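You operate a simulated robot arm through the tools that you are given. There is no shell and no other tool.

You run a simulated two-armed robot. Do the job below in one go: nothing can be reset, and whatever is moved stays where it is left.

JOB
Load the blue disc into the grey meter and keep one reading.
Fine: load it with the slider at DARK; swing the blue arm over it, push the slider to OPEN, leave both so, and press KEEP once.

It is judged by the outcome, as a careful person would: the job done as asked, and still so three seconds after it is handed in. It fails if anything else is knocked over, pushed out of place, dropped, spilled or broken.

ROBOT AND FRAMES
Two 7-joint arms with fingered hands on one trunk that stands fixed in place. Base frame: the origin is at the foot of the trunk, x ahead of it, y to its left, z up; the work surface is at about z = 0.935. Lengths are in m, angles in degrees, forces in N, time in s.
The left shoulder is at [0.09, 0.128, 1.134], the right one opposite. Payload 5 kg a hand.
The TCP of each hand is the grasp point between the finger pads, 0.037 m short of the fingertips. In the tool frame z runs along the fingers and y along their closing line. Largest opening 0.124 m; the body of the gripper starts 0.043 m behind the TCP. The gripper is a hand of 3 fingers: y runs from the thumb to the fingers, the wrist lies at [-0.021, -0.116, -0.203] in the tool frame, and closing takes about 1.5 s.
Orientation is that of the tool frame in the base frame, as a unit quaternion [w, x, y, z]. With the fingers straight down and the wrist toward the robot, the tool's x, y and z point along [0, 1, 0], [1, 0, 0] and [0, 0, -1] of the base frame.

CONTROLS
- The arms move only by the tool play_rows. It takes "left_moves", "right_moves" or both (then of equal length, played together; a hand with none holds still); each is a list of rows, each a list of 6 numbers: the shift along the tool's x, y, z in m, then the turn, a rotation vector about the tool's x, y, z in degrees. In form: [[dx, dy, dz, rx, ry, rz], ...]. A call has 1 to 20 rows; each row is the pose to reach, as a shift and turn from the pose commanded when the call began, along the tool's axes at that moment. "left_fingers" and "right_fingers" are, for a hand that has rows, the gripper command, from -1 (shut) to 1 (fully open), values between in proportion, set as the call begins (left out, the last holds). Each row takes 0.2 s and may step no farther than 0.05 m and 8.6 degrees from the row before; otherwise, or with a gripper value out of range, the whole call is refused. Where a pose cannot be reached the arm comes as near as it can. A force on the tool above 40 N (or 10 N above the force at the start of the call, whichever is more), or a blocked arm, ends the call early, and 0.2 s more pass. The fingers move at their own pace (about 0.045 m/s each) and stop on an object; they squeeze with about 30 N. The grip force told is the motor's: it shows also when the fingers shut on nothing. Time passes only in rows, and 0.2 s behind the last, so rows that repeat a pose let the fingers close. The reply holds the time, the measured pose of the TCP, the force on the tool along the base axes, the opening and the grip force, in the units named above and with some noise, with the torque about the TCP (base axes, N m) and any sound that the robot's microphone picked up, and new pictures: "show" is both (left out), scene, wrist or none (wrist: the cameras of the hands that moved).
- Cameras (640 x 400 px; columns grow to the right, rows downward): "scene" is now at [0.2567, 0.0209, 1.3321]; the picture's right is [0.19, -0.98, 0.00], its down [-0.21, -0.04, -0.98] and it looks along [0.96, 0.19, -0.21] (base axes); focal length 283 px, centre (320, 200). "left" rides on the left gripper at [-0.072, -0.104, -0.154] in its tool frame; the picture's right is [-0.83, -0.26, 0.49], its down [0.51, -0.72, 0.47] and it looks along [0.23, 0.64, 0.73] (tool axes); focal length 243 px, centre (320, 200). "right" rides on the right gripper at [0.072, -0.104, -0.154] in its tool frame; the picture's right is [-0.83, 0.26, -0.49], its down [-0.51, -0.72, 0.47] and it looks along [-0.23, 0.64, 0.73] (tool axes); focal length 243 px, centre (320, 200). There is no depth. A picture from a camera that has moved, and an enlarged one, comes with that camera's place and axes in the base frame and with its lens.
- move_column(by): slides the trunk up (or, below 0, down) by that many m; the arms and the scene camera ride with it, the base frame stays. It gives what a move gives, with no picture.
- move_fingers(index, middle, thumb_bend, thumb_turn, hand): sets how far each is bent, from 0 (flat) to 1 (curled in); at 0.3 the hand is open as for a grip, at 0.7 the pads meet at the TCP. One left out holds its place. A second passes; each finger stops where it meets its share of the squeeze, and holds until it gets a number again. A gripper value or a shape takes the hand back. It gives what a move gives, with no picture; readings hold the bend of each and the force on the fingers (four entries, about 0 where the hand has none), thumb and palm. thumb_turn goes from beside the hand (0) to across from the fingers (1), as for a grip.
- preshape(shape, hand): the hand has 3 fingers and takes this shape, open, in about a second: jaw (thumb against the fingers, like two jaws); tri (thumb and two fingers); tip (a fingertip pinch); poke (one finger out to press); point (the index stretched); flat (the hand flat); cup (the hand cupped); fist (a fist). The gripper value then closes the fingers along that shape, each until it touches; the sizes above hold for jaw. It gives what a move gives, with no picture.
- turn_head(pan, tilt): turns the head with the scene camera to pan (to the left, within 80 degrees either way) and tilt (down, from -29 to 69), counted from straight ahead of the robot. It gives what a move gives, and a new picture of the scene camera.
- inspect(camera, box): a new picture of the part [left, top, right, bottom] of that camera's present view, enlarged. No time passes.
- sign_off(): hands the job in; it is judged then, once.

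Nothing tells you positions but the pictures and the camera data. Unless the task says otherwise, let go and move clear before handing in.

The tools are called after ">>>" as name(argument=value, ...) on one line, values as JSON. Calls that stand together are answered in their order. play_rows: Moves the arms, as the interface text tells. Its arguments: {"type":"object","properties":{"left_moves":{"type":"array"},"left_fingers":{"type":"number"},"right_moves":{"type":"array"},"right_fingers":{"type":"number"},"show":{"type":"string","enum":["both","scene","wrist","none"]}},"required":[]} The other tools are called the same way: move_column (by) slides the trunk up or down; preshape (shape, hand) gives the hand a shape; move_fingers (index, middle, thumb_bend, thumb_turn, hand) moves the fingers one by one; turn_head (pan, tilt) turns the head that bears the scene camera; inspect (camera, box) takes an enlarged picture of a part of a camera's view; sign_off () hands the job in.

At the start:

```text
clock: 0.0
left_eef_pos: [0.6599, 0.2738, 1.3339]
left_tool_rot: [0.0, 0.706, 0.708, 0.0]
left_ft_force: [-0.1, -0.3, 0.2]
left_torque: [0.03, 0.0, 0.0]
left_finger_gap: 0.1237
left_grasp_force: 0.0
left_shape: jaw
left_bend: [0.3, 0.3, 0.3, 0.98]
left_finger forces: [0.0, 0.0, 0.0, 0.0, 0.1, 0.0]
right_eef_pos: [0.669, -0.1878, 1.3143]
right_tool_rot: [0.0, 0.707, 0.707, 0.0]
right_ft_force: [-0.3, -0.1, 0.0]
right_torque: [0.03, -0.07, 0.02]
right_finger_gap: 0.1235
right_grasp_force: 0.1
right_shape: jaw
right_bend: [0.3, 0.3, 0.3, 0.98]
right_finger forces: [0.0, 0.0, 0.1, 0.1, 0.0, 0.0]
trunk travel left (down, up): [-0.325, 0.238]
head pan, tilt: [11.1, 12.3]
```

scene: 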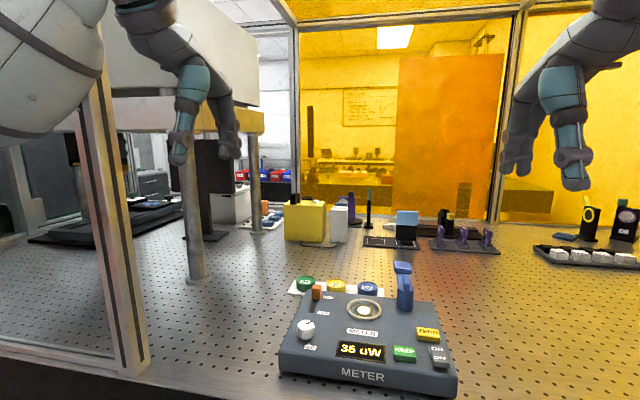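
right: 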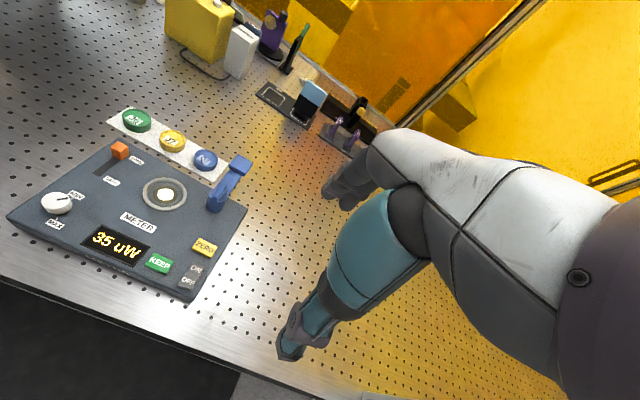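
left: 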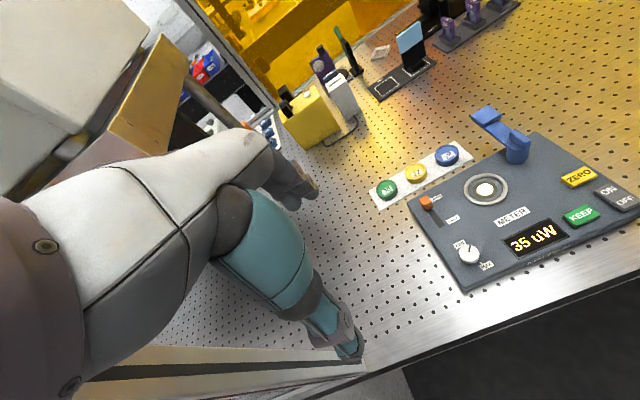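

I see the grey meter in front with an orange slider, a ring-shaped socket, a blue swing arm, and three discs (green, yellow, blue) on a white strip behind it. I'll look closer before moving.

>>> inspect(camera="scene", box=[270, 250, 470, 390])

>>> inspect(camera="right", box=[0, 80, 260, 310])

>>> inspect(camera="left", box=[350, 90, 640, 300])

```text
2.86 times, centred on (370, 320) of scene
camera zoom: at [0.2567, 0.0209, 1.3321], right [0.19, -0.98, 0.0], down [-0.21, -0.04, -0.98], along [0.96, 0.19, -0.21], focal length 808 px, centre (177, -143)
```

zoom: 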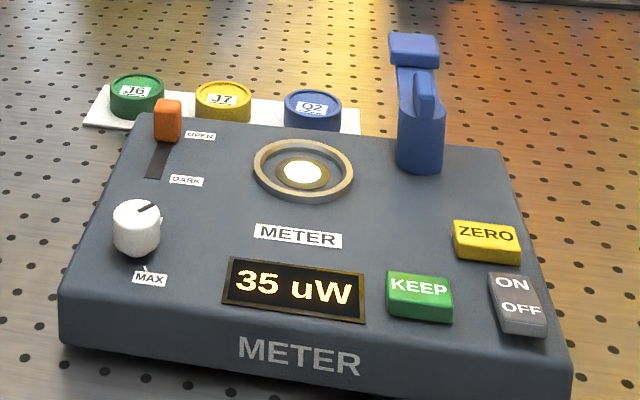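

```text
1.74 times, centred on (130, 195) of right
camera zoom: at [0.5628, -0.1152, 1.4686], right [0.26, -0.83, 0.49], down [-0.72, -0.51, -0.47], along [0.64, -0.23, -0.73], focal length 422 px, centre (650, 209)
```

zoom: 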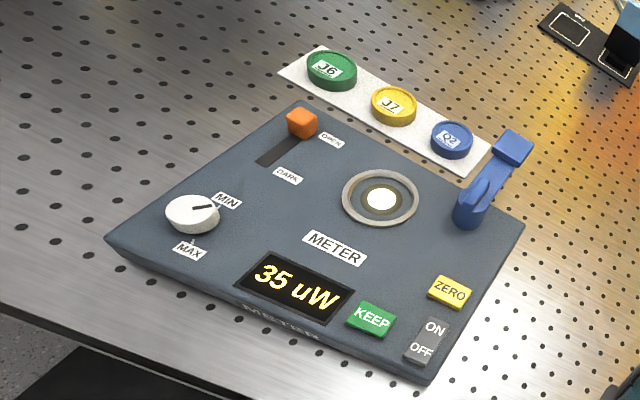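

```text
1.90 times, centred on (495, 195) of left
camera zoom: at [0.5558, 0.2019, 1.487], right [-0.26, -0.83, -0.49], down [-0.72, 0.51, -0.47], along [0.64, 0.23, -0.73], focal length 462 px, centre (-13, 210)
```

zoom: 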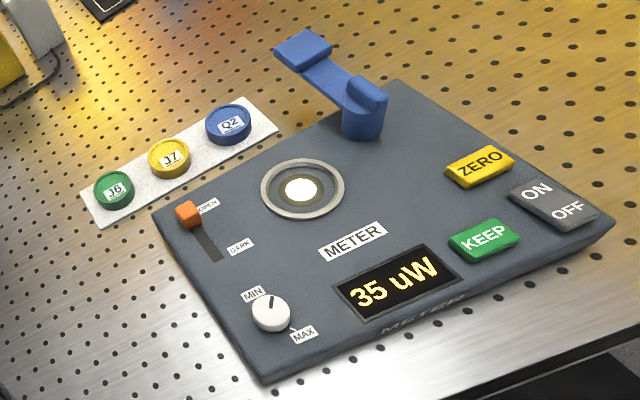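

The slider now sits at OPEN, about (0.82, 0.136, 1.00); the ring is near (0.795, 0.031, 0.98), the blue disc near (0.939, 0.027), the blue arm's pivot near (0.82, -0.053) with its head at about (0.91, -0.053, 1.035), and KEEP near (0.677, -0.040, 0.985). Before moving I check the left arm's clearance from the frame post.

>>> turn_head(pan=40, tilt=15)

>>> turn_head(pan=0, tilt=30)

```text
clock: 0.9
left_eef_pos: [0.6608, 0.2744, 1.3329]
left_tool_rot: [0.0, 0.707, 0.707, 0.001]
left_ft_force: [-0.2, -0.1, 0.4]
left_torque: [-0.02, 0.0, 0.0]
left_finger_gap: 0.1238
left_grasp_force: 0.1
left_shape: jaw
left_bend: [0.3, 0.3, 0.3, 0.98]
left_finger forces: [0.1, 0.0, 0.1, 0.0, 0.0, 0.0]
right_eef_pos: [0.6683, -0.1882, 1.3143]
right_tool_rot: [0.0, 0.707, 0.707, 0.0]
right_ft_force: [0.6, -0.1, -1.0]
right_torque: [0.0, -0.01, 0.03]
right_finger_gap: 0.1234
right_grasp_force: 0.1
right_shape: jaw
right_bend: [0.3, 0.3, 0.3, 0.98]
right_finger forces: [0.0, 0.0, 0.0, 0.1, 0.1, 0.1]
trunk travel left (down, up): [-0.325, 0.238]
head pan, tilt: [40.0, 15.0]
camera scene: at [0.2368, 0.0629, 1.3276], right [0.64, -0.77, 0.0], down [-0.2, -0.17, -0.97], along [0.74, 0.62, -0.26], focal length 283 px, centre (320, 200)
```

scene: 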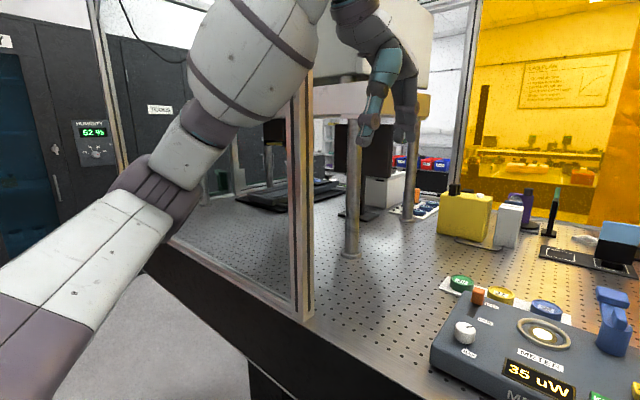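

```text
clock: 2.0
left_eef_pos: [0.6614, 0.2742, 1.334]
left_tool_rot: [0.0, 0.706, 0.708, 0.001]
left_ft_force: [-0.3, 0.9, 1.3]
left_torque: [0.01, 0.0, 0.01]
left_finger_gap: 0.124
left_grasp_force: 0.1
left_shape: jaw
left_bend: [0.3, 0.3, 0.3, 0.98]
left_finger forces: [0.1, 0.1, 0.1, 0.0, 0.0, 0.1]
right_eef_pos: [0.6682, -0.1867, 1.3135]
right_tool_rot: [0.0, 0.707, 0.707, 0.0]
right_ft_force: [-0.5, 0.0, 0.1]
right_torque: [-0.01, 0.0, -0.02]
right_finger_gap: 0.1233
right_grasp_force: 0.1
right_shape: jaw
right_bend: [0.3, 0.3, 0.3, 0.98]
right_finger forces: [0.1, 0.0, 0.0, 0.1, 0.0, 0.0]
trunk travel left (down, up): [-0.325, 0.238]
head pan, tilt: [0.0, 30.0]
camera scene: at [0.2556, 0.003, 1.3035], right [0.0, -1.0, 0.0], down [-0.5, 0.0, -0.87], along [0.87, 0.0, -0.5], focal length 283 px, centre (320, 200)
```

scene: 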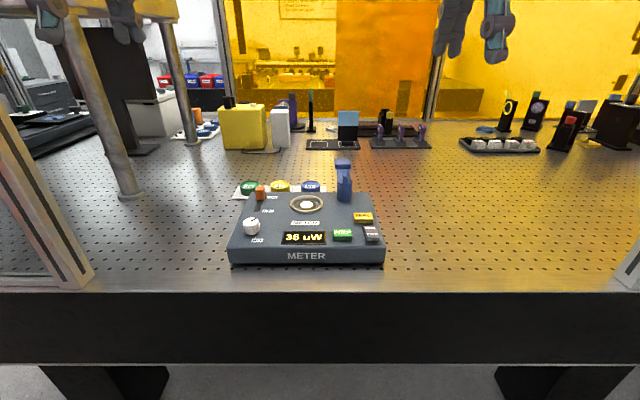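

The meter lies flat and clear in the middle; the left arm passes inside the post at about (0.61, 0.43), so there is room. I shape the left hand to one outstretched finger and look at where its tip is.

>>> preshape(hand="left", shape="poke")

>>> turn_head(pan=20, tilt=5)

>>> inspect(camera="left", box=[0, 0, 640, 400])

```text
clock: 2.9
left_eef_pos: [0.6603, 0.2728, 1.3328]
left_tool_rot: [0.0, 0.707, 0.707, 0.0]
left_ft_force: [0.3, 0.5, 0.5]
left_torque: [-0.02, 0.04, 0.03]
left_finger_gap: 0.0
left_grasp_force: 0.1
left_shape: poke
left_bend: [0.7, 0.7, 1.0, 1.0]
left_finger forces: [0.1, 0.0, 0.0, 0.0, 0.0, 0.1]
right_eef_pos: [0.6665, -0.1871, 1.3149]
right_tool_rot: [0.0, 0.707, 0.707, 0.0]
right_ft_force: [0.9, 0.2, -0.5]
right_torque: [-0.01, 0.0, 0.02]
right_finger_gap: 0.1238
right_grasp_force: 0.0
right_shape: jaw
right_bend: [0.3, 0.3, 0.3, 0.98]
right_finger forces: [0.0, 0.0, 0.0, 0.0, 0.0, 0.1]
trunk travel left (down, up): [-0.325, 0.238]
head pan, tilt: [0.0, 30.0]
```

```text
clock: 3.8
left_eef_pos: [0.6603, 0.2725, 1.3335]
left_tool_rot: [0.0, 0.706, 0.708, -0.001]
left_ft_force: [0.1, 0.6, -0.5]
left_torque: [0.03, 0.0, -0.02]
left_finger_gap: 0.0002
left_grasp_force: 0.1
left_shape: poke
left_bend: [0.7, 0.7, 1.0, 1.0]
left_finger forces: [0.0, 0.0, 0.0, 0.0, 0.1, 0.0]
right_eef_pos: [0.6683, -0.1869, 1.3147]
right_tool_rot: [0.0, 0.707, 0.707, -0.001]
right_ft_force: [-0.7, 0.2, -0.1]
right_torque: [0.03, -0.01, 0.02]
right_finger_gap: 0.1237
right_grasp_force: 0.1
right_shape: jaw
right_bend: [0.3, 0.3, 0.3, 0.98]
right_finger forces: [0.1, 0.0, 0.0, 0.1, 0.0, 0.1]
trunk travel left (down, up): [-0.325, 0.238]
head pan, tilt: [20.0, 5.0]
camera scene: at [0.2515, 0.0343, 1.3438], right [0.34, -0.94, 0.0], down [-0.08, -0.03, -1.0], along [0.94, 0.34, -0.09], focal length 283 px, centre (320, 200)
```

scene: 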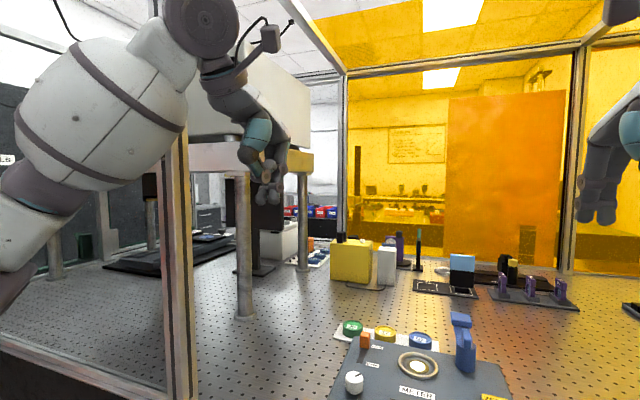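

```text
1.00 times, centred on (320, 200) of left (not enlarged: the box is as wide or as high as the picture)
camera zoom: at [0.5559, 0.2019, 1.487], right [-0.26, -0.83, -0.49], down [-0.72, 0.51, -0.47], along [0.64, 0.23, -0.73], focal length 243 px, centre (320, 200)
```

zoom: 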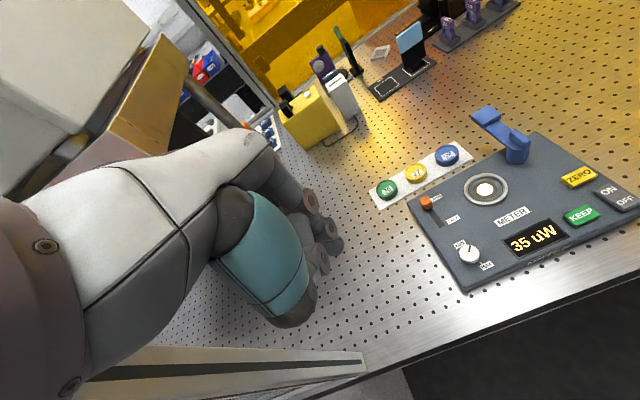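

>>> inspect(camera="left", box=[200, 120, 400, 340])

>>> inspect(camera="scene", box=[160, 40, 340, 220])

```text
1.82 times, centred on (300, 230) of left
camera zoom: at [0.5559, 0.2019, 1.487], right [-0.26, -0.83, -0.49], down [-0.72, 0.51, -0.47], along [0.64, 0.23, -0.73], focal length 441 px, centre (356, 146)
```

zoom: 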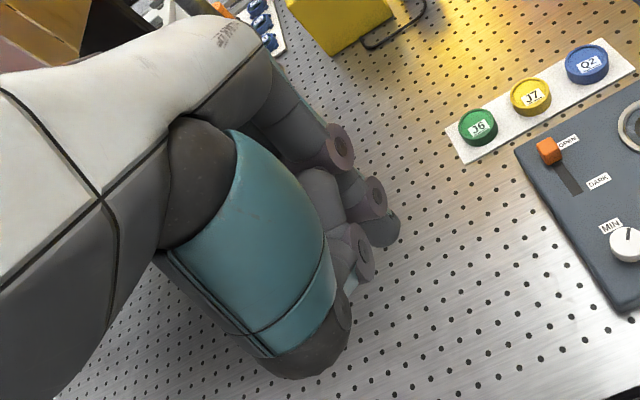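

```text
2.22 times, centred on (250, 130) of scene
camera zoom: at [0.2515, 0.0343, 1.3438], right [0.34, -0.94, 0.0], down [-0.08, -0.03, -1.0], along [0.94, 0.34, -0.09], focal length 628 px, centre (476, 356)
```

zoom: 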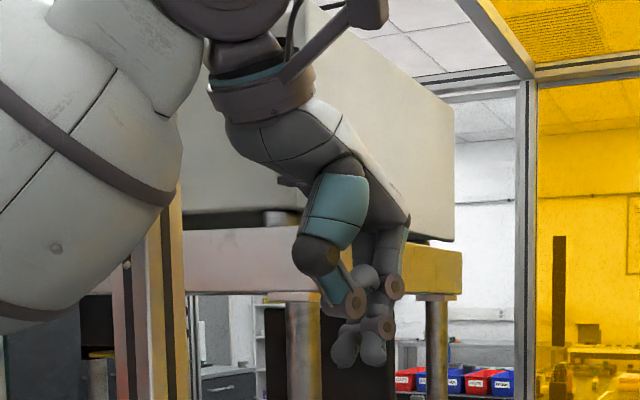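

>>> preshape(hand="left", shape="point")

>>> inspect(camera="left", box=[160, 80, 400, 320])

>>> inspect(camera="scene", box=[160, 40, 340, 220])

```text
clock: 4.7
left_eef_pos: [0.6607, 0.2735, 1.3329]
left_tool_rot: [0.0, 0.707, 0.707, 0.0]
left_ft_force: [-0.3, 0.8, -0.3]
left_torque: [-0.01, -0.02, -0.01]
left_finger_gap: 0.0
left_grasp_force: 0.0
left_shape: point
left_bend: [0.19, 1.0, 0.99, 0.87]
left_finger forces: [0.1, 0.1, 0.0, 0.1, 0.1, 0.1]
right_eef_pos: [0.6676, -0.1879, 1.3139]
right_tool_rot: [0.001, 0.708, 0.706, 0.001]
right_ft_force: [-0.2, -0.4, 0.8]
right_torque: [0.0, 0.03, -0.02]
right_finger_gap: 0.1235
right_grasp_force: 0.0
right_shape: jaw
right_bend: [0.3, 0.3, 0.3, 0.98]
right_finger forces: [0.1, 0.0, 0.1, 0.0, 0.0, 0.0]
trunk travel left (down, up): [-0.325, 0.238]
head pan, tilt: [20.0, 5.0]
```

```text
1.67 times, centred on (280, 200) of left
camera zoom: at [0.5558, 0.2019, 1.487], right [-0.26, -0.83, -0.49], down [-0.72, 0.51, -0.47], along [0.64, 0.23, -0.73], focal length 404 px, centre (387, 200)
```

zoom: 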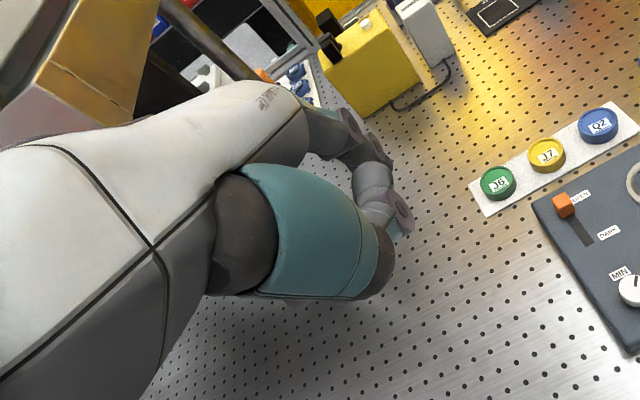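

```text
2.22 times, centred on (250, 130) of scene
camera zoom: at [0.2515, 0.0343, 1.3438], right [0.34, -0.94, 0.0], down [-0.08, -0.03, -1.0], along [0.94, 0.34, -0.09], focal length 628 px, centre (476, 356)
```

zoom: 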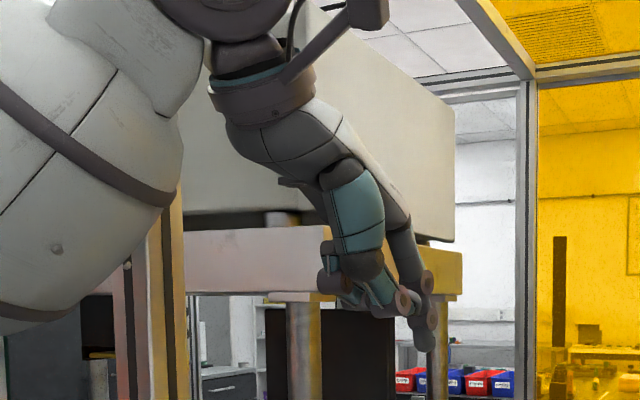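

>>> move_fingers(hand="left", index=0.7, middle=1.0, thumb_bend=1.0, thumb_turn=0.3)

>>> inspect(camera="left", box=[160, 80, 400, 320])

>>> inspect(camera="scene", box=[160, 40, 340, 220])

```text
clock: 5.7
left_eef_pos: [0.6598, 0.2743, 1.3319]
left_tool_rot: [0.0, 0.707, 0.708, 0.0]
left_ft_force: [-0.2, -0.6, 0.6]
left_torque: [0.01, 0.0, -0.01]
left_finger_gap: 0.0634
left_grasp_force: 0.2
left_shape: fingers
left_bend: [0.7, 1.0, 1.0, 0.31]
left_finger forces: [0.0, 0.0, 0.0, 0.0, 0.0, 0.0]
right_eef_pos: [0.6688, -0.187, 1.3156]
right_tool_rot: [0.0, 0.707, 0.707, 0.0]
right_ft_force: [-0.6, 0.3, 0.4]
right_torque: [-0.01, 0.03, 0.0]
right_finger_gap: 0.1236
right_grasp_force: 0.1
right_shape: jaw
right_bend: [0.3, 0.3, 0.3, 0.98]
right_finger forces: [0.1, 0.0, 0.0, 0.0, 0.0, 0.1]
trunk travel left (down, up): [-0.325, 0.238]
head pan, tilt: [20.0, 5.0]
```

```text
1.67 times, centred on (280, 200) of left
camera zoom: at [0.5558, 0.2019, 1.487], right [-0.26, -0.83, -0.49], down [-0.72, 0.51, -0.47], along [0.64, 0.23, -0.73], focal length 404 px, centre (387, 200)
```

zoom: 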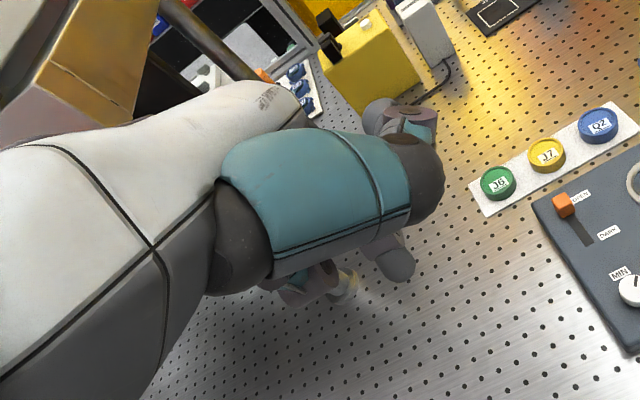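

```text
2.22 times, centred on (250, 130) of scene
camera zoom: at [0.2515, 0.0343, 1.3438], right [0.34, -0.94, 0.0], down [-0.08, -0.03, -1.0], along [0.94, 0.34, -0.09], focal length 628 px, centre (476, 356)
```

zoom: 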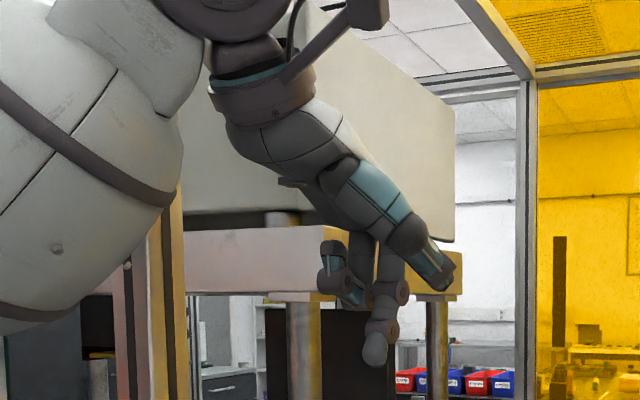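

The stretched index is a clean single poker, its tip about 0.037 m beyond the TCP and 0.01 m to its right. I tuck the thumb back and bring the left hand above the slider.

>>> move_fingers(hand="left", index=0.7, middle=1.0, thumb_bend=1.0, thumb_turn=0.9)

>>> turn_head(pan=3, tilt=32)

>>> play_rows(left_moves=[[-0.016, 0.023, 0.026, 0, 0, 0], [-0.032, 0.046, 0.052, 0, 0, 0], [-0.048, 0.07, 0.079, 0, 0, 0], [-0.064, 0.093, 0.105, 0, 0, 0], [-0.08, 0.116, 0.131, 0, 0, 0], [-0.096, 0.139, 0.158, 0, 0, 0], [-0.112, 0.162, 0.184, 0, 0, 0], [-0.128, 0.185, 0.21, 0, 0, 0], [-0.128, 0.185, 0.21, 0, 0, 0]], show="both")

```text
clock: 6.7
left_eef_pos: [0.6601, 0.2736, 1.3332]
left_tool_rot: [0.0, 0.707, 0.707, 0.0]
left_ft_force: [0.2, -0.3, -0.2]
left_torque: [-0.03, -0.05, -0.01]
left_finger_gap: 0.0436
left_grasp_force: 0.0
left_shape: fingers
left_bend: [0.7, 1.0, 0.99, 0.86]
left_finger forces: [0.1, 0.1, 0.1, 0.1, 0.1, 0.0]
right_eef_pos: [0.6675, -0.1865, 1.3125]
right_tool_rot: [0.0, 0.708, 0.707, 0.0]
right_ft_force: [-0.1, 0.7, -0.5]
right_torque: [0.02, -0.03, 0.0]
right_finger_gap: 0.1233
right_grasp_force: 0.1
right_shape: jaw
right_bend: [0.3, 0.3, 0.3, 0.98]
right_finger forces: [0.1, 0.0, 0.0, 0.0, 0.1, 0.0]
trunk travel left (down, up): [-0.325, 0.238]
head pan, tilt: [20.0, 5.0]
```

```text
clock: 7.6
left_eef_pos: [0.6602, 0.2729, 1.3337]
left_tool_rot: [-0.001, 0.707, 0.707, 0.0]
left_ft_force: [-0.7, -0.1, 0.3]
left_torque: [-0.02, 0.0, -0.03]
left_finger_gap: 0.0434
left_grasp_force: 0.0
left_shape: fingers
left_bend: [0.7, 1.0, 0.99, 0.86]
left_finger forces: [0.0, 0.0, 0.1, 0.0, 0.0, 0.1]
right_eef_pos: [0.6681, -0.1869, 1.3151]
right_tool_rot: [0.001, 0.708, 0.707, 0.001]
right_ft_force: [-1.0, 0.0, 1.2]
right_torque: [0.02, 0.0, 0.01]
right_finger_gap: 0.1235
right_grasp_force: 0.1
right_shape: jaw
right_bend: [0.3, 0.3, 0.3, 0.98]
right_finger forces: [0.0, 0.1, 0.0, 0.1, 0.1, 0.1]
trunk travel left (down, up): [-0.325, 0.238]
head pan, tilt: [3.0, 32.0]
camera scene: at [0.2546, 0.0076, 1.3004], right [0.05, -1.0, 0.0], down [-0.53, -0.03, -0.85], along [0.85, 0.05, -0.53], focal length 283 px, centre (320, 200)
```

scene: 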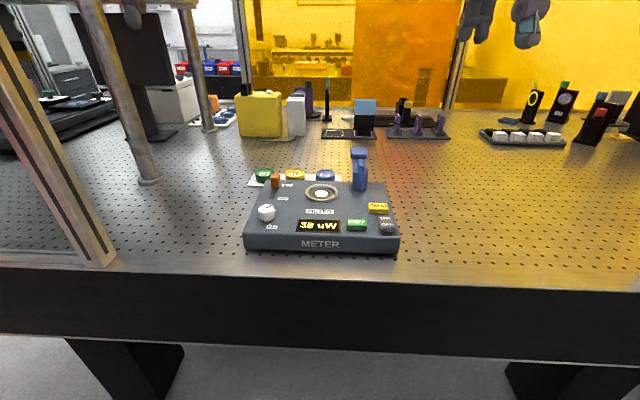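

```text
clock: 9.6
left_eef_pos: [0.8474, 0.1445, 1.1215]
left_tool_rot: [0.0, 0.706, 0.708, -0.001]
left_ft_force: [-0.2, -0.4, 0.6]
left_torque: [0.04, 0.0, -0.02]
left_finger_gap: 0.0433
left_grasp_force: 0.1
left_shape: fingers
left_bend: [0.7, 1.0, 0.99, 0.86]
left_finger forces: [0.0, 0.0, 0.0, 0.0, 0.0, 0.1]
right_eef_pos: [0.6688, -0.189, 1.3139]
right_tool_rot: [0.0, 0.707, 0.707, 0.0]
right_ft_force: [-0.1, -0.3, -0.3]
right_torque: [0.01, 0.07, 0.02]
right_finger_gap: 0.124
right_grasp_force: 0.0
right_shape: jaw
right_bend: [0.3, 0.3, 0.3, 0.98]
right_finger forces: [0.1, 0.0, 0.1, 0.0, 0.1, 0.0]
trunk travel left (down, up): [-0.325, 0.238]
head pan, tilt: [3.0, 32.0]
camera scene: at [0.2555, 0.0066, 1.2999], right [0.05, -1.0, 0.0], down [-0.53, -0.03, -0.85], along [0.85, 0.04, -0.53], focal length 283 px, centre (320, 200)
camera left: at [0.7427, 0.0726, 1.2753], right [-0.26, -0.83, -0.49], down [-0.72, 0.51, -0.47], along [0.64, 0.23, -0.73], focal length 243 px, centre (320, 200)
```

scene: 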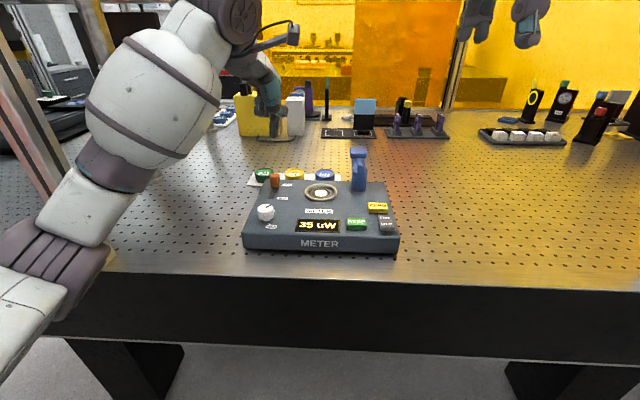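
left: 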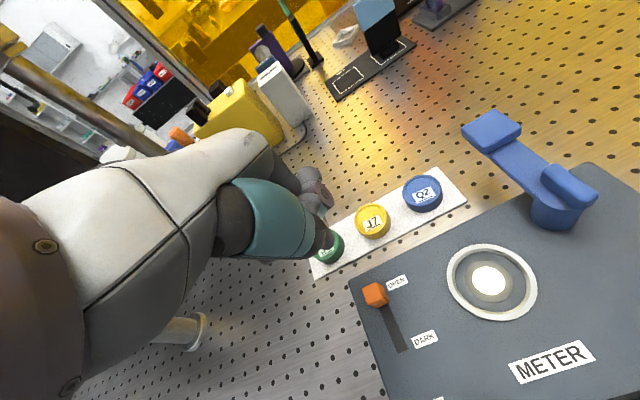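

>>> inspect(camera="left", box=[290, 160, 500, 370])

>>> inspect(camera="scene", box=[230, 70, 400, 260])

```text
1.90 times, centred on (395, 265) of left
camera zoom: at [0.7427, 0.0726, 1.2753], right [-0.26, -0.83, -0.49], down [-0.72, 0.51, -0.47], along [0.64, 0.23, -0.73], focal length 462 px, centre (177, 76)
```

zoom: 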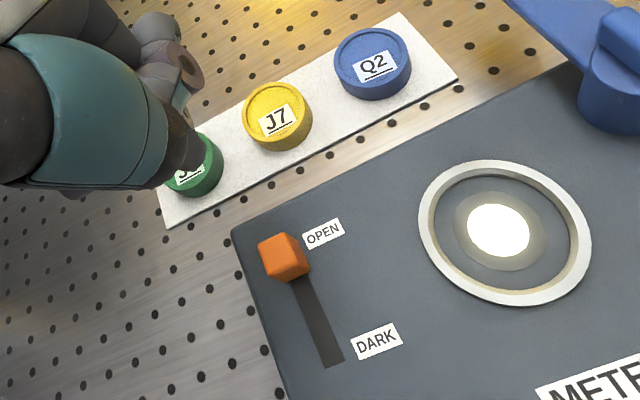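

```text
2.11 times, centred on (315, 165) of scene
camera zoom: at [0.2555, 0.0066, 1.2999], right [0.05, -1.0, 0.0], down [-0.53, -0.03, -0.85], along [0.85, 0.04, -0.53], focal length 595 px, centre (330, 274)
```

zoom: 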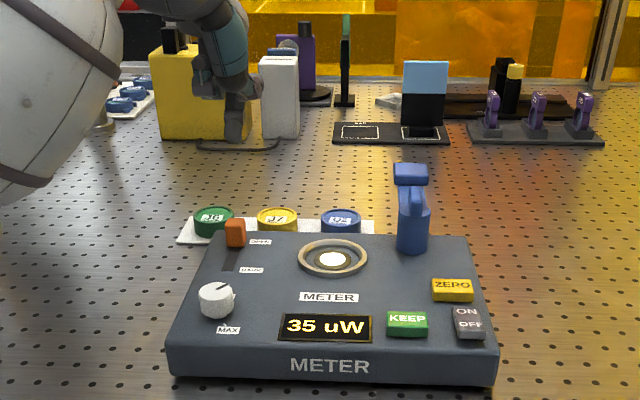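

The knob tops out near z = 1.00 at x about 0.83, and its slot runs toward me to about x = 0.77 (DARK). I lower the fingertip just behind the knob, off the back edge of the meter, and look again.

>>> play_rows(left_moves=[[0, 0.024, 0.01, 0, 0, 0], [0, 0.024, 0.04, 0, 0, 0], [0, 0.024, 0.07, 0, 0, 0], [0, 0.024, 0.085, 0, 0, 0], [0, 0.024, 0.095, 0, 0, 0], [0, 0.024, 0.095, 0, 0, 0]], show="both")

>>> inspect(camera="scene", box=[230, 100, 400, 260])

```text
clock: 11.0
left_eef_pos: [0.8697, 0.1453, 1.0273]
left_tool_rot: [0.0, 0.706, 0.708, 0.0]
left_ft_force: [-0.6, 0.4, -0.4]
left_torque: [-0.04, 0.05, 0.01]
left_finger_gap: 0.0434
left_grasp_force: 0.1
left_shape: fingers
left_bend: [0.7, 1.0, 0.99, 0.86]
left_finger forces: [0.0, 0.0, 0.0, 0.0, 0.0, 0.1]
right_eef_pos: [0.6673, -0.1877, 1.3147]
right_tool_rot: [0.001, 0.707, 0.707, 0.0]
right_ft_force: [0.1, -0.6, 0.2]
right_torque: [0.0, 0.0, -0.01]
right_finger_gap: 0.1242
right_grasp_force: 0.0
right_shape: jaw
right_bend: [0.3, 0.3, 0.3, 0.98]
right_finger forces: [0.0, 0.1, 0.0, 0.0, 0.0, 0.0]
trunk travel left (down, up): [-0.325, 0.238]
head pan, tilt: [3.0, 32.0]
camera scene: at [0.2546, 0.0074, 1.3003], right [0.05, -1.0, 0.0], down [-0.53, -0.03, -0.85], along [0.85, 0.04, -0.53], focal length 283 px, centre (320, 200)
camera left: at [0.7648, 0.0743, 1.1821], right [-0.26, -0.83, -0.49], down [-0.72, 0.51, -0.47], along [0.64, 0.23, -0.73], focal length 243 px, centre (320, 200)
```

scene: 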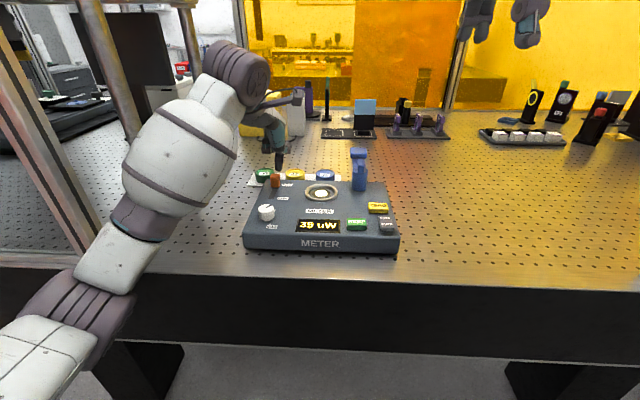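
left: 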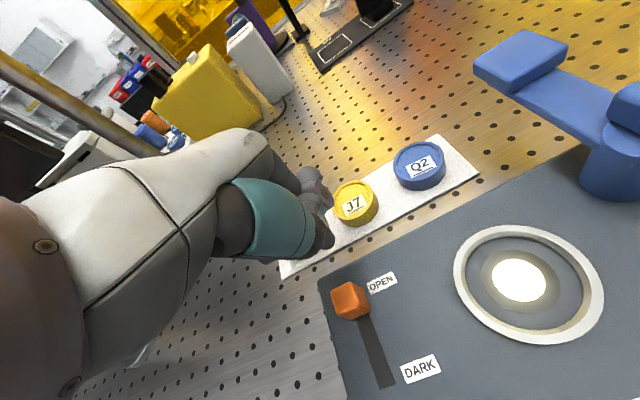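

```text
2.50 times, centred on (315, 180) of scene
camera zoom: at [0.2546, 0.0074, 1.3003], right [0.05, -1.0, 0.0], down [-0.53, -0.03, -0.85], along [0.85, 0.04, -0.53], focal length 707 px, centre (332, 250)
```

zoom: 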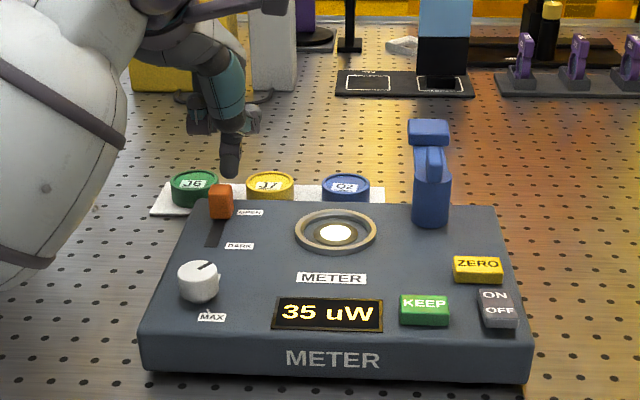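

The fingertip is behind the knob and just above the meter's top plane. I now push it gently toward me, toward DARK.

>>> play_rows(left_moves=[[0.003, -0.01, 0, 0, 0, 0], [0.003, -0.02, 0, 0, 0, 0], [0.003, -0.03, 0, 0, 0, 0], [0.003, -0.04, 0, 0, 0, 0], [0.003, -0.05, 0, 0, 0, 0], [0.003, -0.058, 0, 0, 0, 0], [0.003, -0.058, 0, 0, 0, 0]], show="wrist")

>>> inspect(camera="scene", box=[230, 140, 350, 260])

```text
clock: 12.6
left_eef_pos: [0.8112, 0.1485, 1.0276]
left_tool_rot: [0.0, 0.706, 0.708, 0.001]
left_ft_force: [0.1, 0.6, 0.7]
left_torque: [-0.02, -0.03, 0.0]
left_finger_gap: 0.0434
left_grasp_force: 0.2
left_shape: fingers
left_bend: [0.69, 1.0, 0.99, 0.86]
left_finger forces: [0.2, 0.0, 0.1, 0.0, 0.1, 0.0]
right_eef_pos: [0.6695, -0.1883, 1.3141]
right_tool_rot: [-0.001, 0.707, 0.707, -0.001]
right_ft_force: [0.2, 0.1, -0.8]
right_torque: [-0.01, -0.01, -0.02]
right_finger_gap: 0.124
right_grasp_force: 0.1
right_shape: jaw
right_bend: [0.3, 0.3, 0.3, 0.98]
right_finger forces: [0.0, 0.0, 0.1, 0.1, 0.0, 0.1]
trunk travel left (down, up): [-0.325, 0.238]
head pan, tilt: [3.0, 32.0]
camera left: at [0.7067, 0.077, 1.1818], right [-0.26, -0.83, -0.49], down [-0.72, 0.51, -0.47], along [0.64, 0.23, -0.73], focal length 243 px, centre (320, 200)
```

left: 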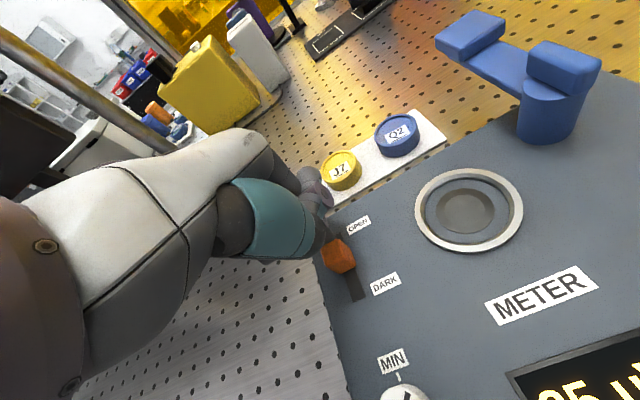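

```text
3.33 times, centred on (290, 200) of scene
camera zoom: at [0.2548, 0.0076, 1.3002], right [0.05, -1.0, 0.0], down [-0.53, -0.03, -0.85], along [0.85, 0.04, -0.53], focal length 942 px, centre (420, 200)
```

zoom: 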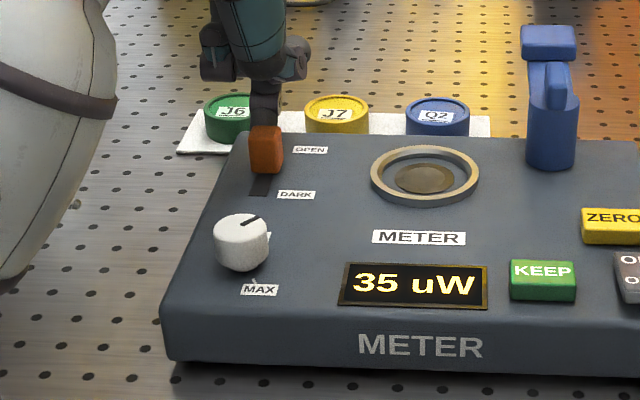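

The knob moved and the ring's light went out, but there is still some slot left before DARK's end. I keep pushing in small steps.

>>> play_rows(left_moves=[[0, -0.006, 0, 0, 0, 0], [0, -0.012, 0, 0, 0, 0], [0, -0.016, 0, 0, 0, 0], [0, -0.02, 0, 0, 0, 0], [0, -0.02, 0, 0, 0, 0]], show="wrist")

>>> inspect(camera="scene", box=[230, 140, 350, 260])

>>> inspect(camera="left", box=[280, 180, 480, 380])

```text
clock: 13.8
left_eef_pos: [0.7915, 0.149, 1.0276]
left_tool_rot: [-0.001, 0.707, 0.707, 0.0]
left_ft_force: [-0.5, -0.3, -0.3]
left_torque: [0.02, -0.01, 0.01]
left_finger_gap: 0.0433
left_grasp_force: 0.0
left_shape: fingers
left_bend: [0.69, 1.0, 0.99, 0.86]
left_finger forces: [0.1, 0.0, 0.1, 0.0, 0.0, 0.0]
right_eef_pos: [0.6688, -0.1877, 1.315]
right_tool_rot: [0.0, 0.707, 0.707, 0.0]
right_ft_force: [0.0, -0.3, 1.3]
right_torque: [-0.01, 0.01, 0.01]
right_finger_gap: 0.1242
right_grasp_force: 0.0
right_shape: jaw
right_bend: [0.3, 0.3, 0.3, 0.98]
right_finger forces: [0.1, 0.1, 0.0, 0.0, 0.1, 0.0]
trunk travel left (down, up): [-0.325, 0.238]
head pan, tilt: [3.0, 32.0]
camera left: at [0.687, 0.077, 1.1821], right [-0.26, -0.83, -0.49], down [-0.72, 0.51, -0.47], along [0.64, 0.23, -0.73], focal length 243 px, centre (320, 200)
```

left: 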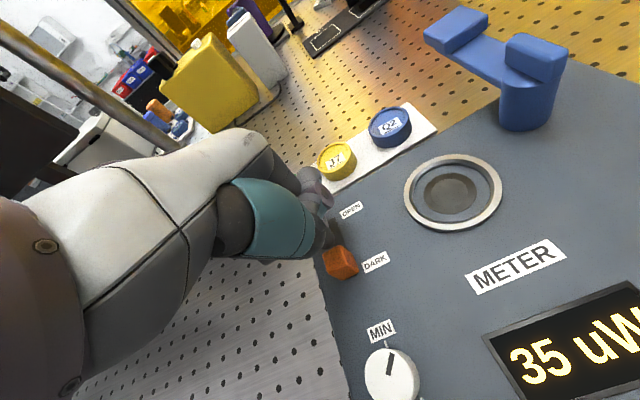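

```text
3.33 times, centred on (290, 200) of scene
camera zoom: at [0.2547, 0.0076, 1.3003], right [0.05, -1.0, 0.0], down [-0.53, -0.03, -0.85], along [0.85, 0.04, -0.53], focal length 942 px, centre (420, 200)
```

zoom: 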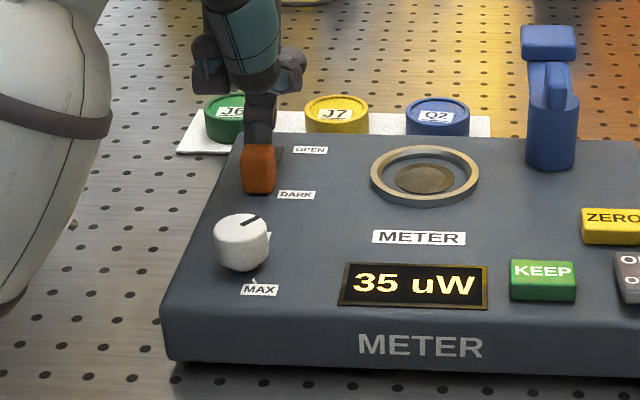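

```text
2.00 times, centred on (380, 280) of left
camera zoom: at [0.687, 0.077, 1.1821], right [-0.26, -0.83, -0.49], down [-0.72, 0.51, -0.47], along [0.64, 0.23, -0.73], focal length 485 px, centre (200, 40)
```

zoom: 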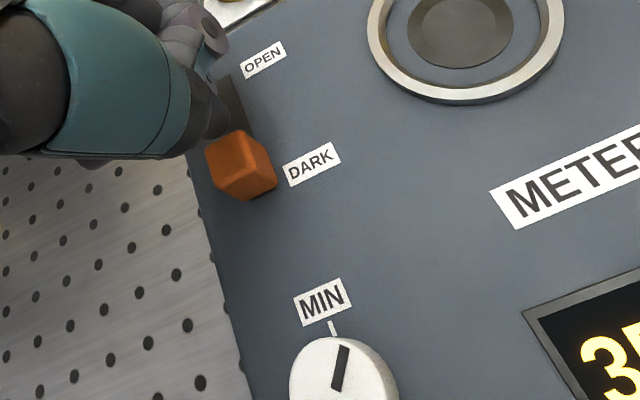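

The knob now stands beside the DARK label with no slot left in front of it. I nudge a few more millimetres to be sure it is seated at the end.

>>> play_rows(left_moves=[[0, -0.002, 0, 0, 0, 0], [0, -0.004, 0, 0, 0, 0], [0, -0.006, 0, 0, 0, 0]], show="none")

>>> inspect(camera="scene", box=[230, 140, 350, 260])

>>> inspect(camera="left", box=[280, 180, 480, 380])

```text
clock: 14.6
left_eef_pos: [0.7856, 0.1492, 1.0286]
left_tool_rot: [-0.001, 0.706, 0.708, 0.0]
left_ft_force: [1.2, 0.8, 0.0]
left_torque: [-0.01, 0.0, -0.02]
left_finger_gap: 0.0433
left_grasp_force: 0.2
left_shape: fingers
left_bend: [0.69, 1.0, 0.99, 0.86]
left_finger forces: [0.2, 0.1, 0.0, 0.0, 0.0, 0.1]
right_eef_pos: [0.668, -0.1869, 1.3148]
right_tool_rot: [-0.001, 0.707, 0.708, 0.0]
right_ft_force: [0.1, -1.0, -0.7]
right_torque: [-0.01, 0.0, 0.02]
right_finger_gap: 0.1241
right_grasp_force: 0.1
right_shape: jaw
right_bend: [0.3, 0.3, 0.3, 0.98]
right_finger forces: [0.1, 0.0, 0.0, 0.0, 0.0, 0.0]
trunk travel left (down, up): [-0.325, 0.238]
head pan, tilt: [3.0, 32.0]
```

```text
3.33 times, centred on (290, 200) of scene
camera zoom: at [0.2547, 0.0076, 1.3003], right [0.05, -1.0, 0.0], down [-0.53, -0.03, -0.85], along [0.85, 0.04, -0.53], focal length 942 px, centre (420, 200)
```

zoom: 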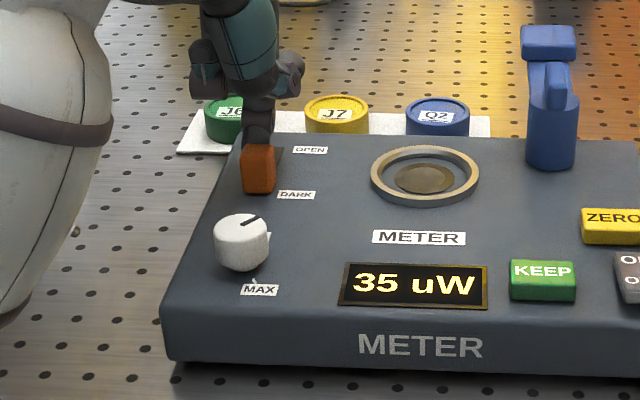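

```text
2.00 times, centred on (380, 280) of left
camera zoom: at [0.681, 0.077, 1.1816], right [-0.26, -0.83, -0.49], down [-0.72, 0.51, -0.47], along [0.64, 0.23, -0.73], focal length 485 px, centre (200, 40)
```

zoom: 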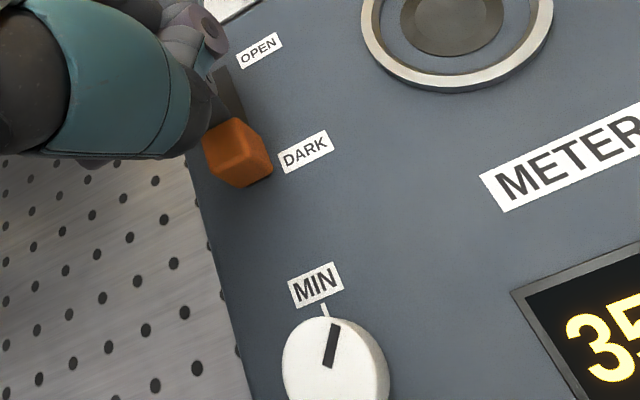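

The knob did not go any farther, so the slider sits fully at DARK and the aperture is dark. I back the finger off, rise, and open the left hand for gripping.

>>> play_rows(left_moves=[[0, 0.012, 0, 0, 0, 0], [0, 0.024, 0, 0, 0, 0], [0, 0.026, -0.04, 0, 0, 0], [0, 0.028, -0.08, 0, 0, 0], [0, 0.03, -0.123, 0, 0, 0], [0, 0.03, -0.123, 0, 0, 0]], show="none")

>>> preshape(hand="left", shape="jaw")

>>> play_rows(left_moves=[[-0.03, 0.03, 0, 0, 0, 0], [-0.06, 0.06, 0, 0, 0, 0], [-0.09, 0.09, 0, 0, 0, 0], [-0.123, 0.122, 0, 0, 0, 0], [-0.123, 0.122, 0, 0, 0, 0]], left_fingers=1.0, show="both")

>>> inspect(camera="right", box=[0, 0, 400, 320])

```text
clock: 16.0
left_eef_pos: [0.8147, 0.1498, 1.151]
left_tool_rot: [-0.001, 0.707, 0.707, 0.0]
left_ft_force: [-0.2, -0.7, -0.4]
left_torque: [-0.01, 0.01, 0.0]
left_finger_gap: 0.0433
left_grasp_force: 0.2
left_shape: fingers
left_bend: [0.69, 1.0, 0.99, 0.86]
left_finger forces: [0.0, 0.0, 0.0, 0.0, 0.1, 0.1]
right_eef_pos: [0.6687, -0.1874, 1.313]
right_tool_rot: [0.0, 0.707, 0.707, 0.0]
right_ft_force: [0.4, 0.8, -0.3]
right_torque: [0.0, 0.01, 0.0]
right_finger_gap: 0.1239
right_grasp_force: 0.0
right_shape: jaw
right_bend: [0.3, 0.3, 0.3, 0.98]
right_finger forces: [0.0, 0.0, 0.0, 0.0, 0.0, 0.1]
trunk travel left (down, up): [-0.325, 0.238]
head pan, tilt: [3.0, 32.0]
```

```text
clock: 16.9
left_eef_pos: [0.8144, 0.1487, 1.1508]
left_tool_rot: [0.0, 0.706, 0.708, 0.0]
left_ft_force: [1.1, 0.4, 0.0]
left_torque: [0.03, -0.01, -0.02]
left_finger_gap: 0.1234
left_grasp_force: 0.1
left_shape: jaw
left_bend: [0.3, 0.3, 0.3, 0.97]
left_finger forces: [0.0, 0.0, 0.0, 0.1, 0.0, 0.1]
right_eef_pos: [0.6679, -0.1875, 1.3143]
right_tool_rot: [0.001, 0.707, 0.707, 0.001]
right_ft_force: [-0.2, -0.4, 0.1]
right_torque: [-0.03, 0.02, -0.01]
right_finger_gap: 0.1237
right_grasp_force: 0.1
right_shape: jaw
right_bend: [0.3, 0.3, 0.3, 0.98]
right_finger forces: [0.0, 0.0, 0.0, 0.0, 0.0, 0.0]
trunk travel left (down, up): [-0.325, 0.238]
head pan, tilt: [3.0, 32.0]
```

```text
clock: 18.1
left_eef_pos: [0.9372, 0.0272, 1.1517]
left_tool_rot: [0.001, 0.707, 0.707, 0.0]
left_ft_force: [-0.7, 0.3, 0.4]
left_torque: [-0.04, -0.01, -0.01]
left_finger_gap: 0.1238
left_grasp_force: 0.0
left_shape: jaw
left_bend: [0.3, 0.3, 0.3, 0.97]
left_finger forces: [0.0, 0.0, 0.0, 0.1, 0.0, 0.0]
right_eef_pos: [0.6691, -0.186, 1.3155]
right_tool_rot: [0.002, 0.707, 0.707, -0.001]
right_ft_force: [-0.4, 0.8, 0.1]
right_torque: [-0.04, 0.02, -0.04]
right_finger_gap: 0.1241
right_grasp_force: 0.1
right_shape: jaw
right_bend: [0.3, 0.3, 0.3, 0.98]
right_finger forces: [0.0, 0.0, 0.0, 0.0, 0.0, 0.1]
trunk travel left (down, up): [-0.325, 0.238]
head pan, tilt: [3.0, 32.0]
camera scene: at [0.254, 0.0091, 1.3004], right [0.05, -1.0, 0.0], down [-0.53, -0.03, -0.85], along [0.85, 0.04, -0.53], focal length 283 px, centre (320, 200)
camera left: at [0.8326, -0.0437, 1.3055], right [-0.26, -0.83, -0.49], down [-0.72, 0.51, -0.47], along [0.64, 0.23, -0.73], focal length 243 px, centre (320, 200)
```

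scene: 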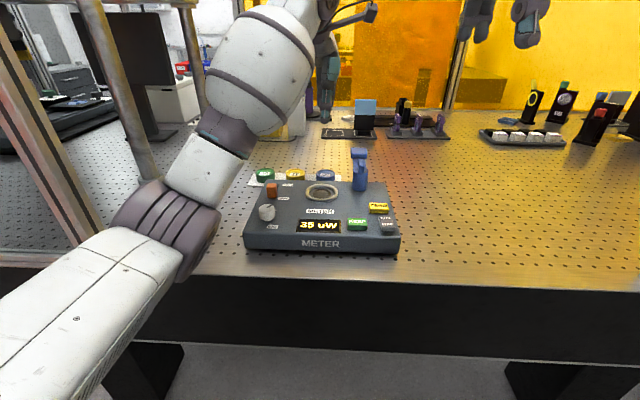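
left: 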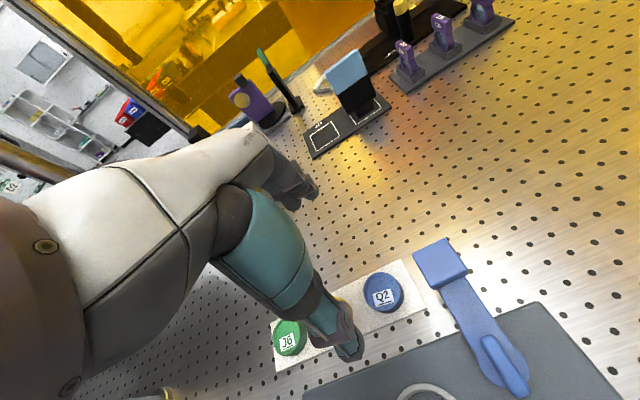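

```text
1.25 times, centred on (200, 160) of right
camera zoom: at [0.5619, -0.1135, 1.4691], right [0.26, -0.83, 0.49], down [-0.72, -0.51, -0.47], along [0.64, -0.23, -0.73], focal length 303 px, centre (470, 250)
```

zoom: 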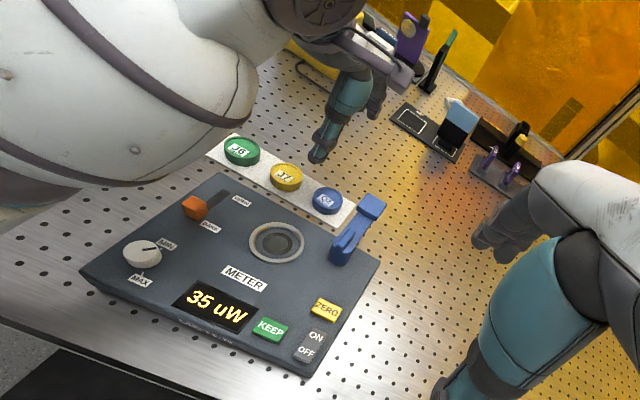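

The left hand is straight above the blue disc Q2, at about (0.935, 0.027). I narrow the jaws so the thumb clears the meter's back edge and lower partway, then check.

>>> play_rows(left_moves=[[0, 0, 0, 0, 0, 0], [0, 0, 0.02, 0, 0, 0], [0, 0, 0.045, 0, 0, 0], [0, 0, 0.07, 0, 0, 0], [0, 0, 0.095, 0, 0, 0], [0, 0, 0.11, 0, 0, 0], [0, 0, 0.11, 0, 0, 0]], left_fingers=0.25, show="wrist")

>>> inspect(camera="scene", box=[230, 80, 400, 220])

>>> inspect(camera="right", box=[120, 0, 340, 220])

```text
clock: 19.7
left_eef_pos: [0.9362, 0.0258, 1.0419]
left_tool_rot: [0.0, 0.707, 0.708, 0.0]
left_ft_force: [-0.6, 0.0, -0.6]
left_torque: [0.0, -0.03, -0.01]
left_finger_gap: 0.0779
left_grasp_force: 0.0
left_shape: jaw
left_bend: [0.73, 0.4, 0.63, 1.0]
left_finger forces: [0.0, 0.1, 0.0, 0.1, 0.0, 0.1]
right_eef_pos: [0.6665, -0.1869, 1.3146]
right_tool_rot: [0.001, 0.708, 0.707, 0.001]
right_ft_force: [-0.4, -0.2, 0.0]
right_torque: [-0.03, -0.01, 0.0]
right_finger_gap: 0.1241
right_grasp_force: 0.0
right_shape: jaw
right_bend: [0.3, 0.3, 0.3, 0.98]
right_finger forces: [0.0, 0.0, 0.0, 0.0, 0.0, 0.1]
trunk travel left (down, up): [-0.325, 0.238]
head pan, tilt: [3.0, 32.0]
camera left: at [0.8322, -0.0456, 1.1954], right [-0.26, -0.83, -0.49], down [-0.72, 0.51, -0.47], along [0.64, 0.23, -0.73], focal length 243 px, centre (320, 200)
```

left: 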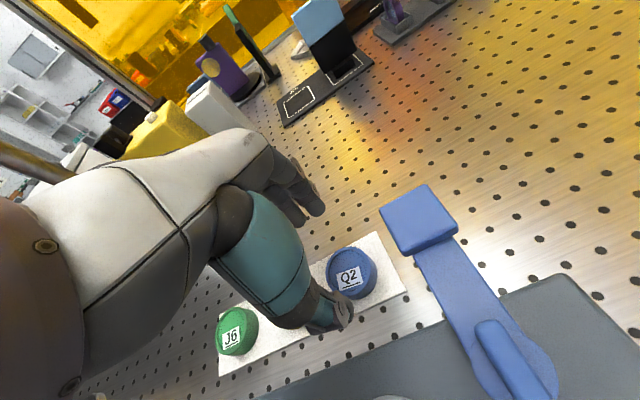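

```text
2.86 times, centred on (315, 150) of scene
camera zoom: at [0.2546, 0.0077, 1.3003], right [0.05, -1.0, 0.0], down [-0.53, -0.03, -0.85], along [0.85, 0.04, -0.53], focal length 808 px, centre (334, 343)
```

zoom: 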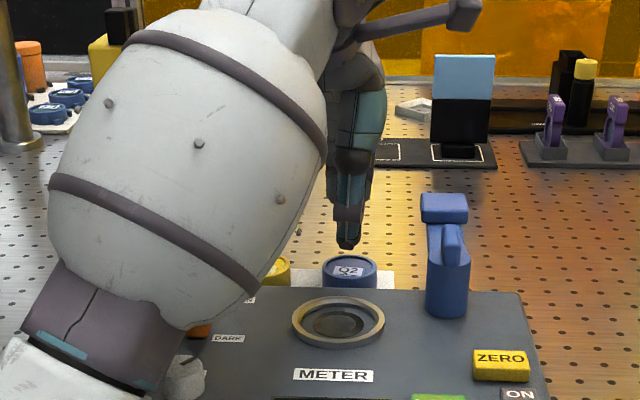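

```text
1.82 times, centred on (230, 110) of right
camera zoom: at [0.5628, -0.1151, 1.4686], right [0.26, -0.83, 0.49], down [-0.72, -0.51, -0.47], along [0.64, -0.23, -0.73], focal length 441 px, centre (484, 364)
```

zoom: 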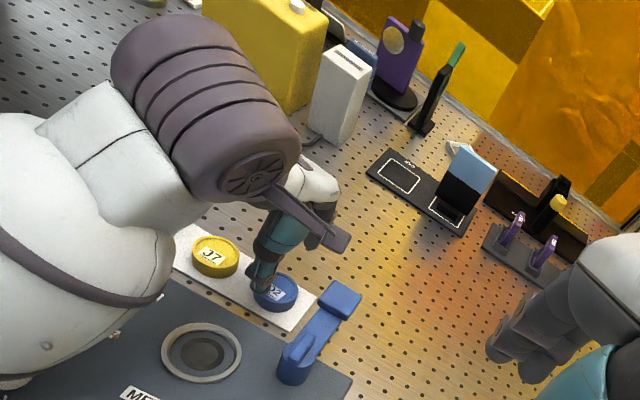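

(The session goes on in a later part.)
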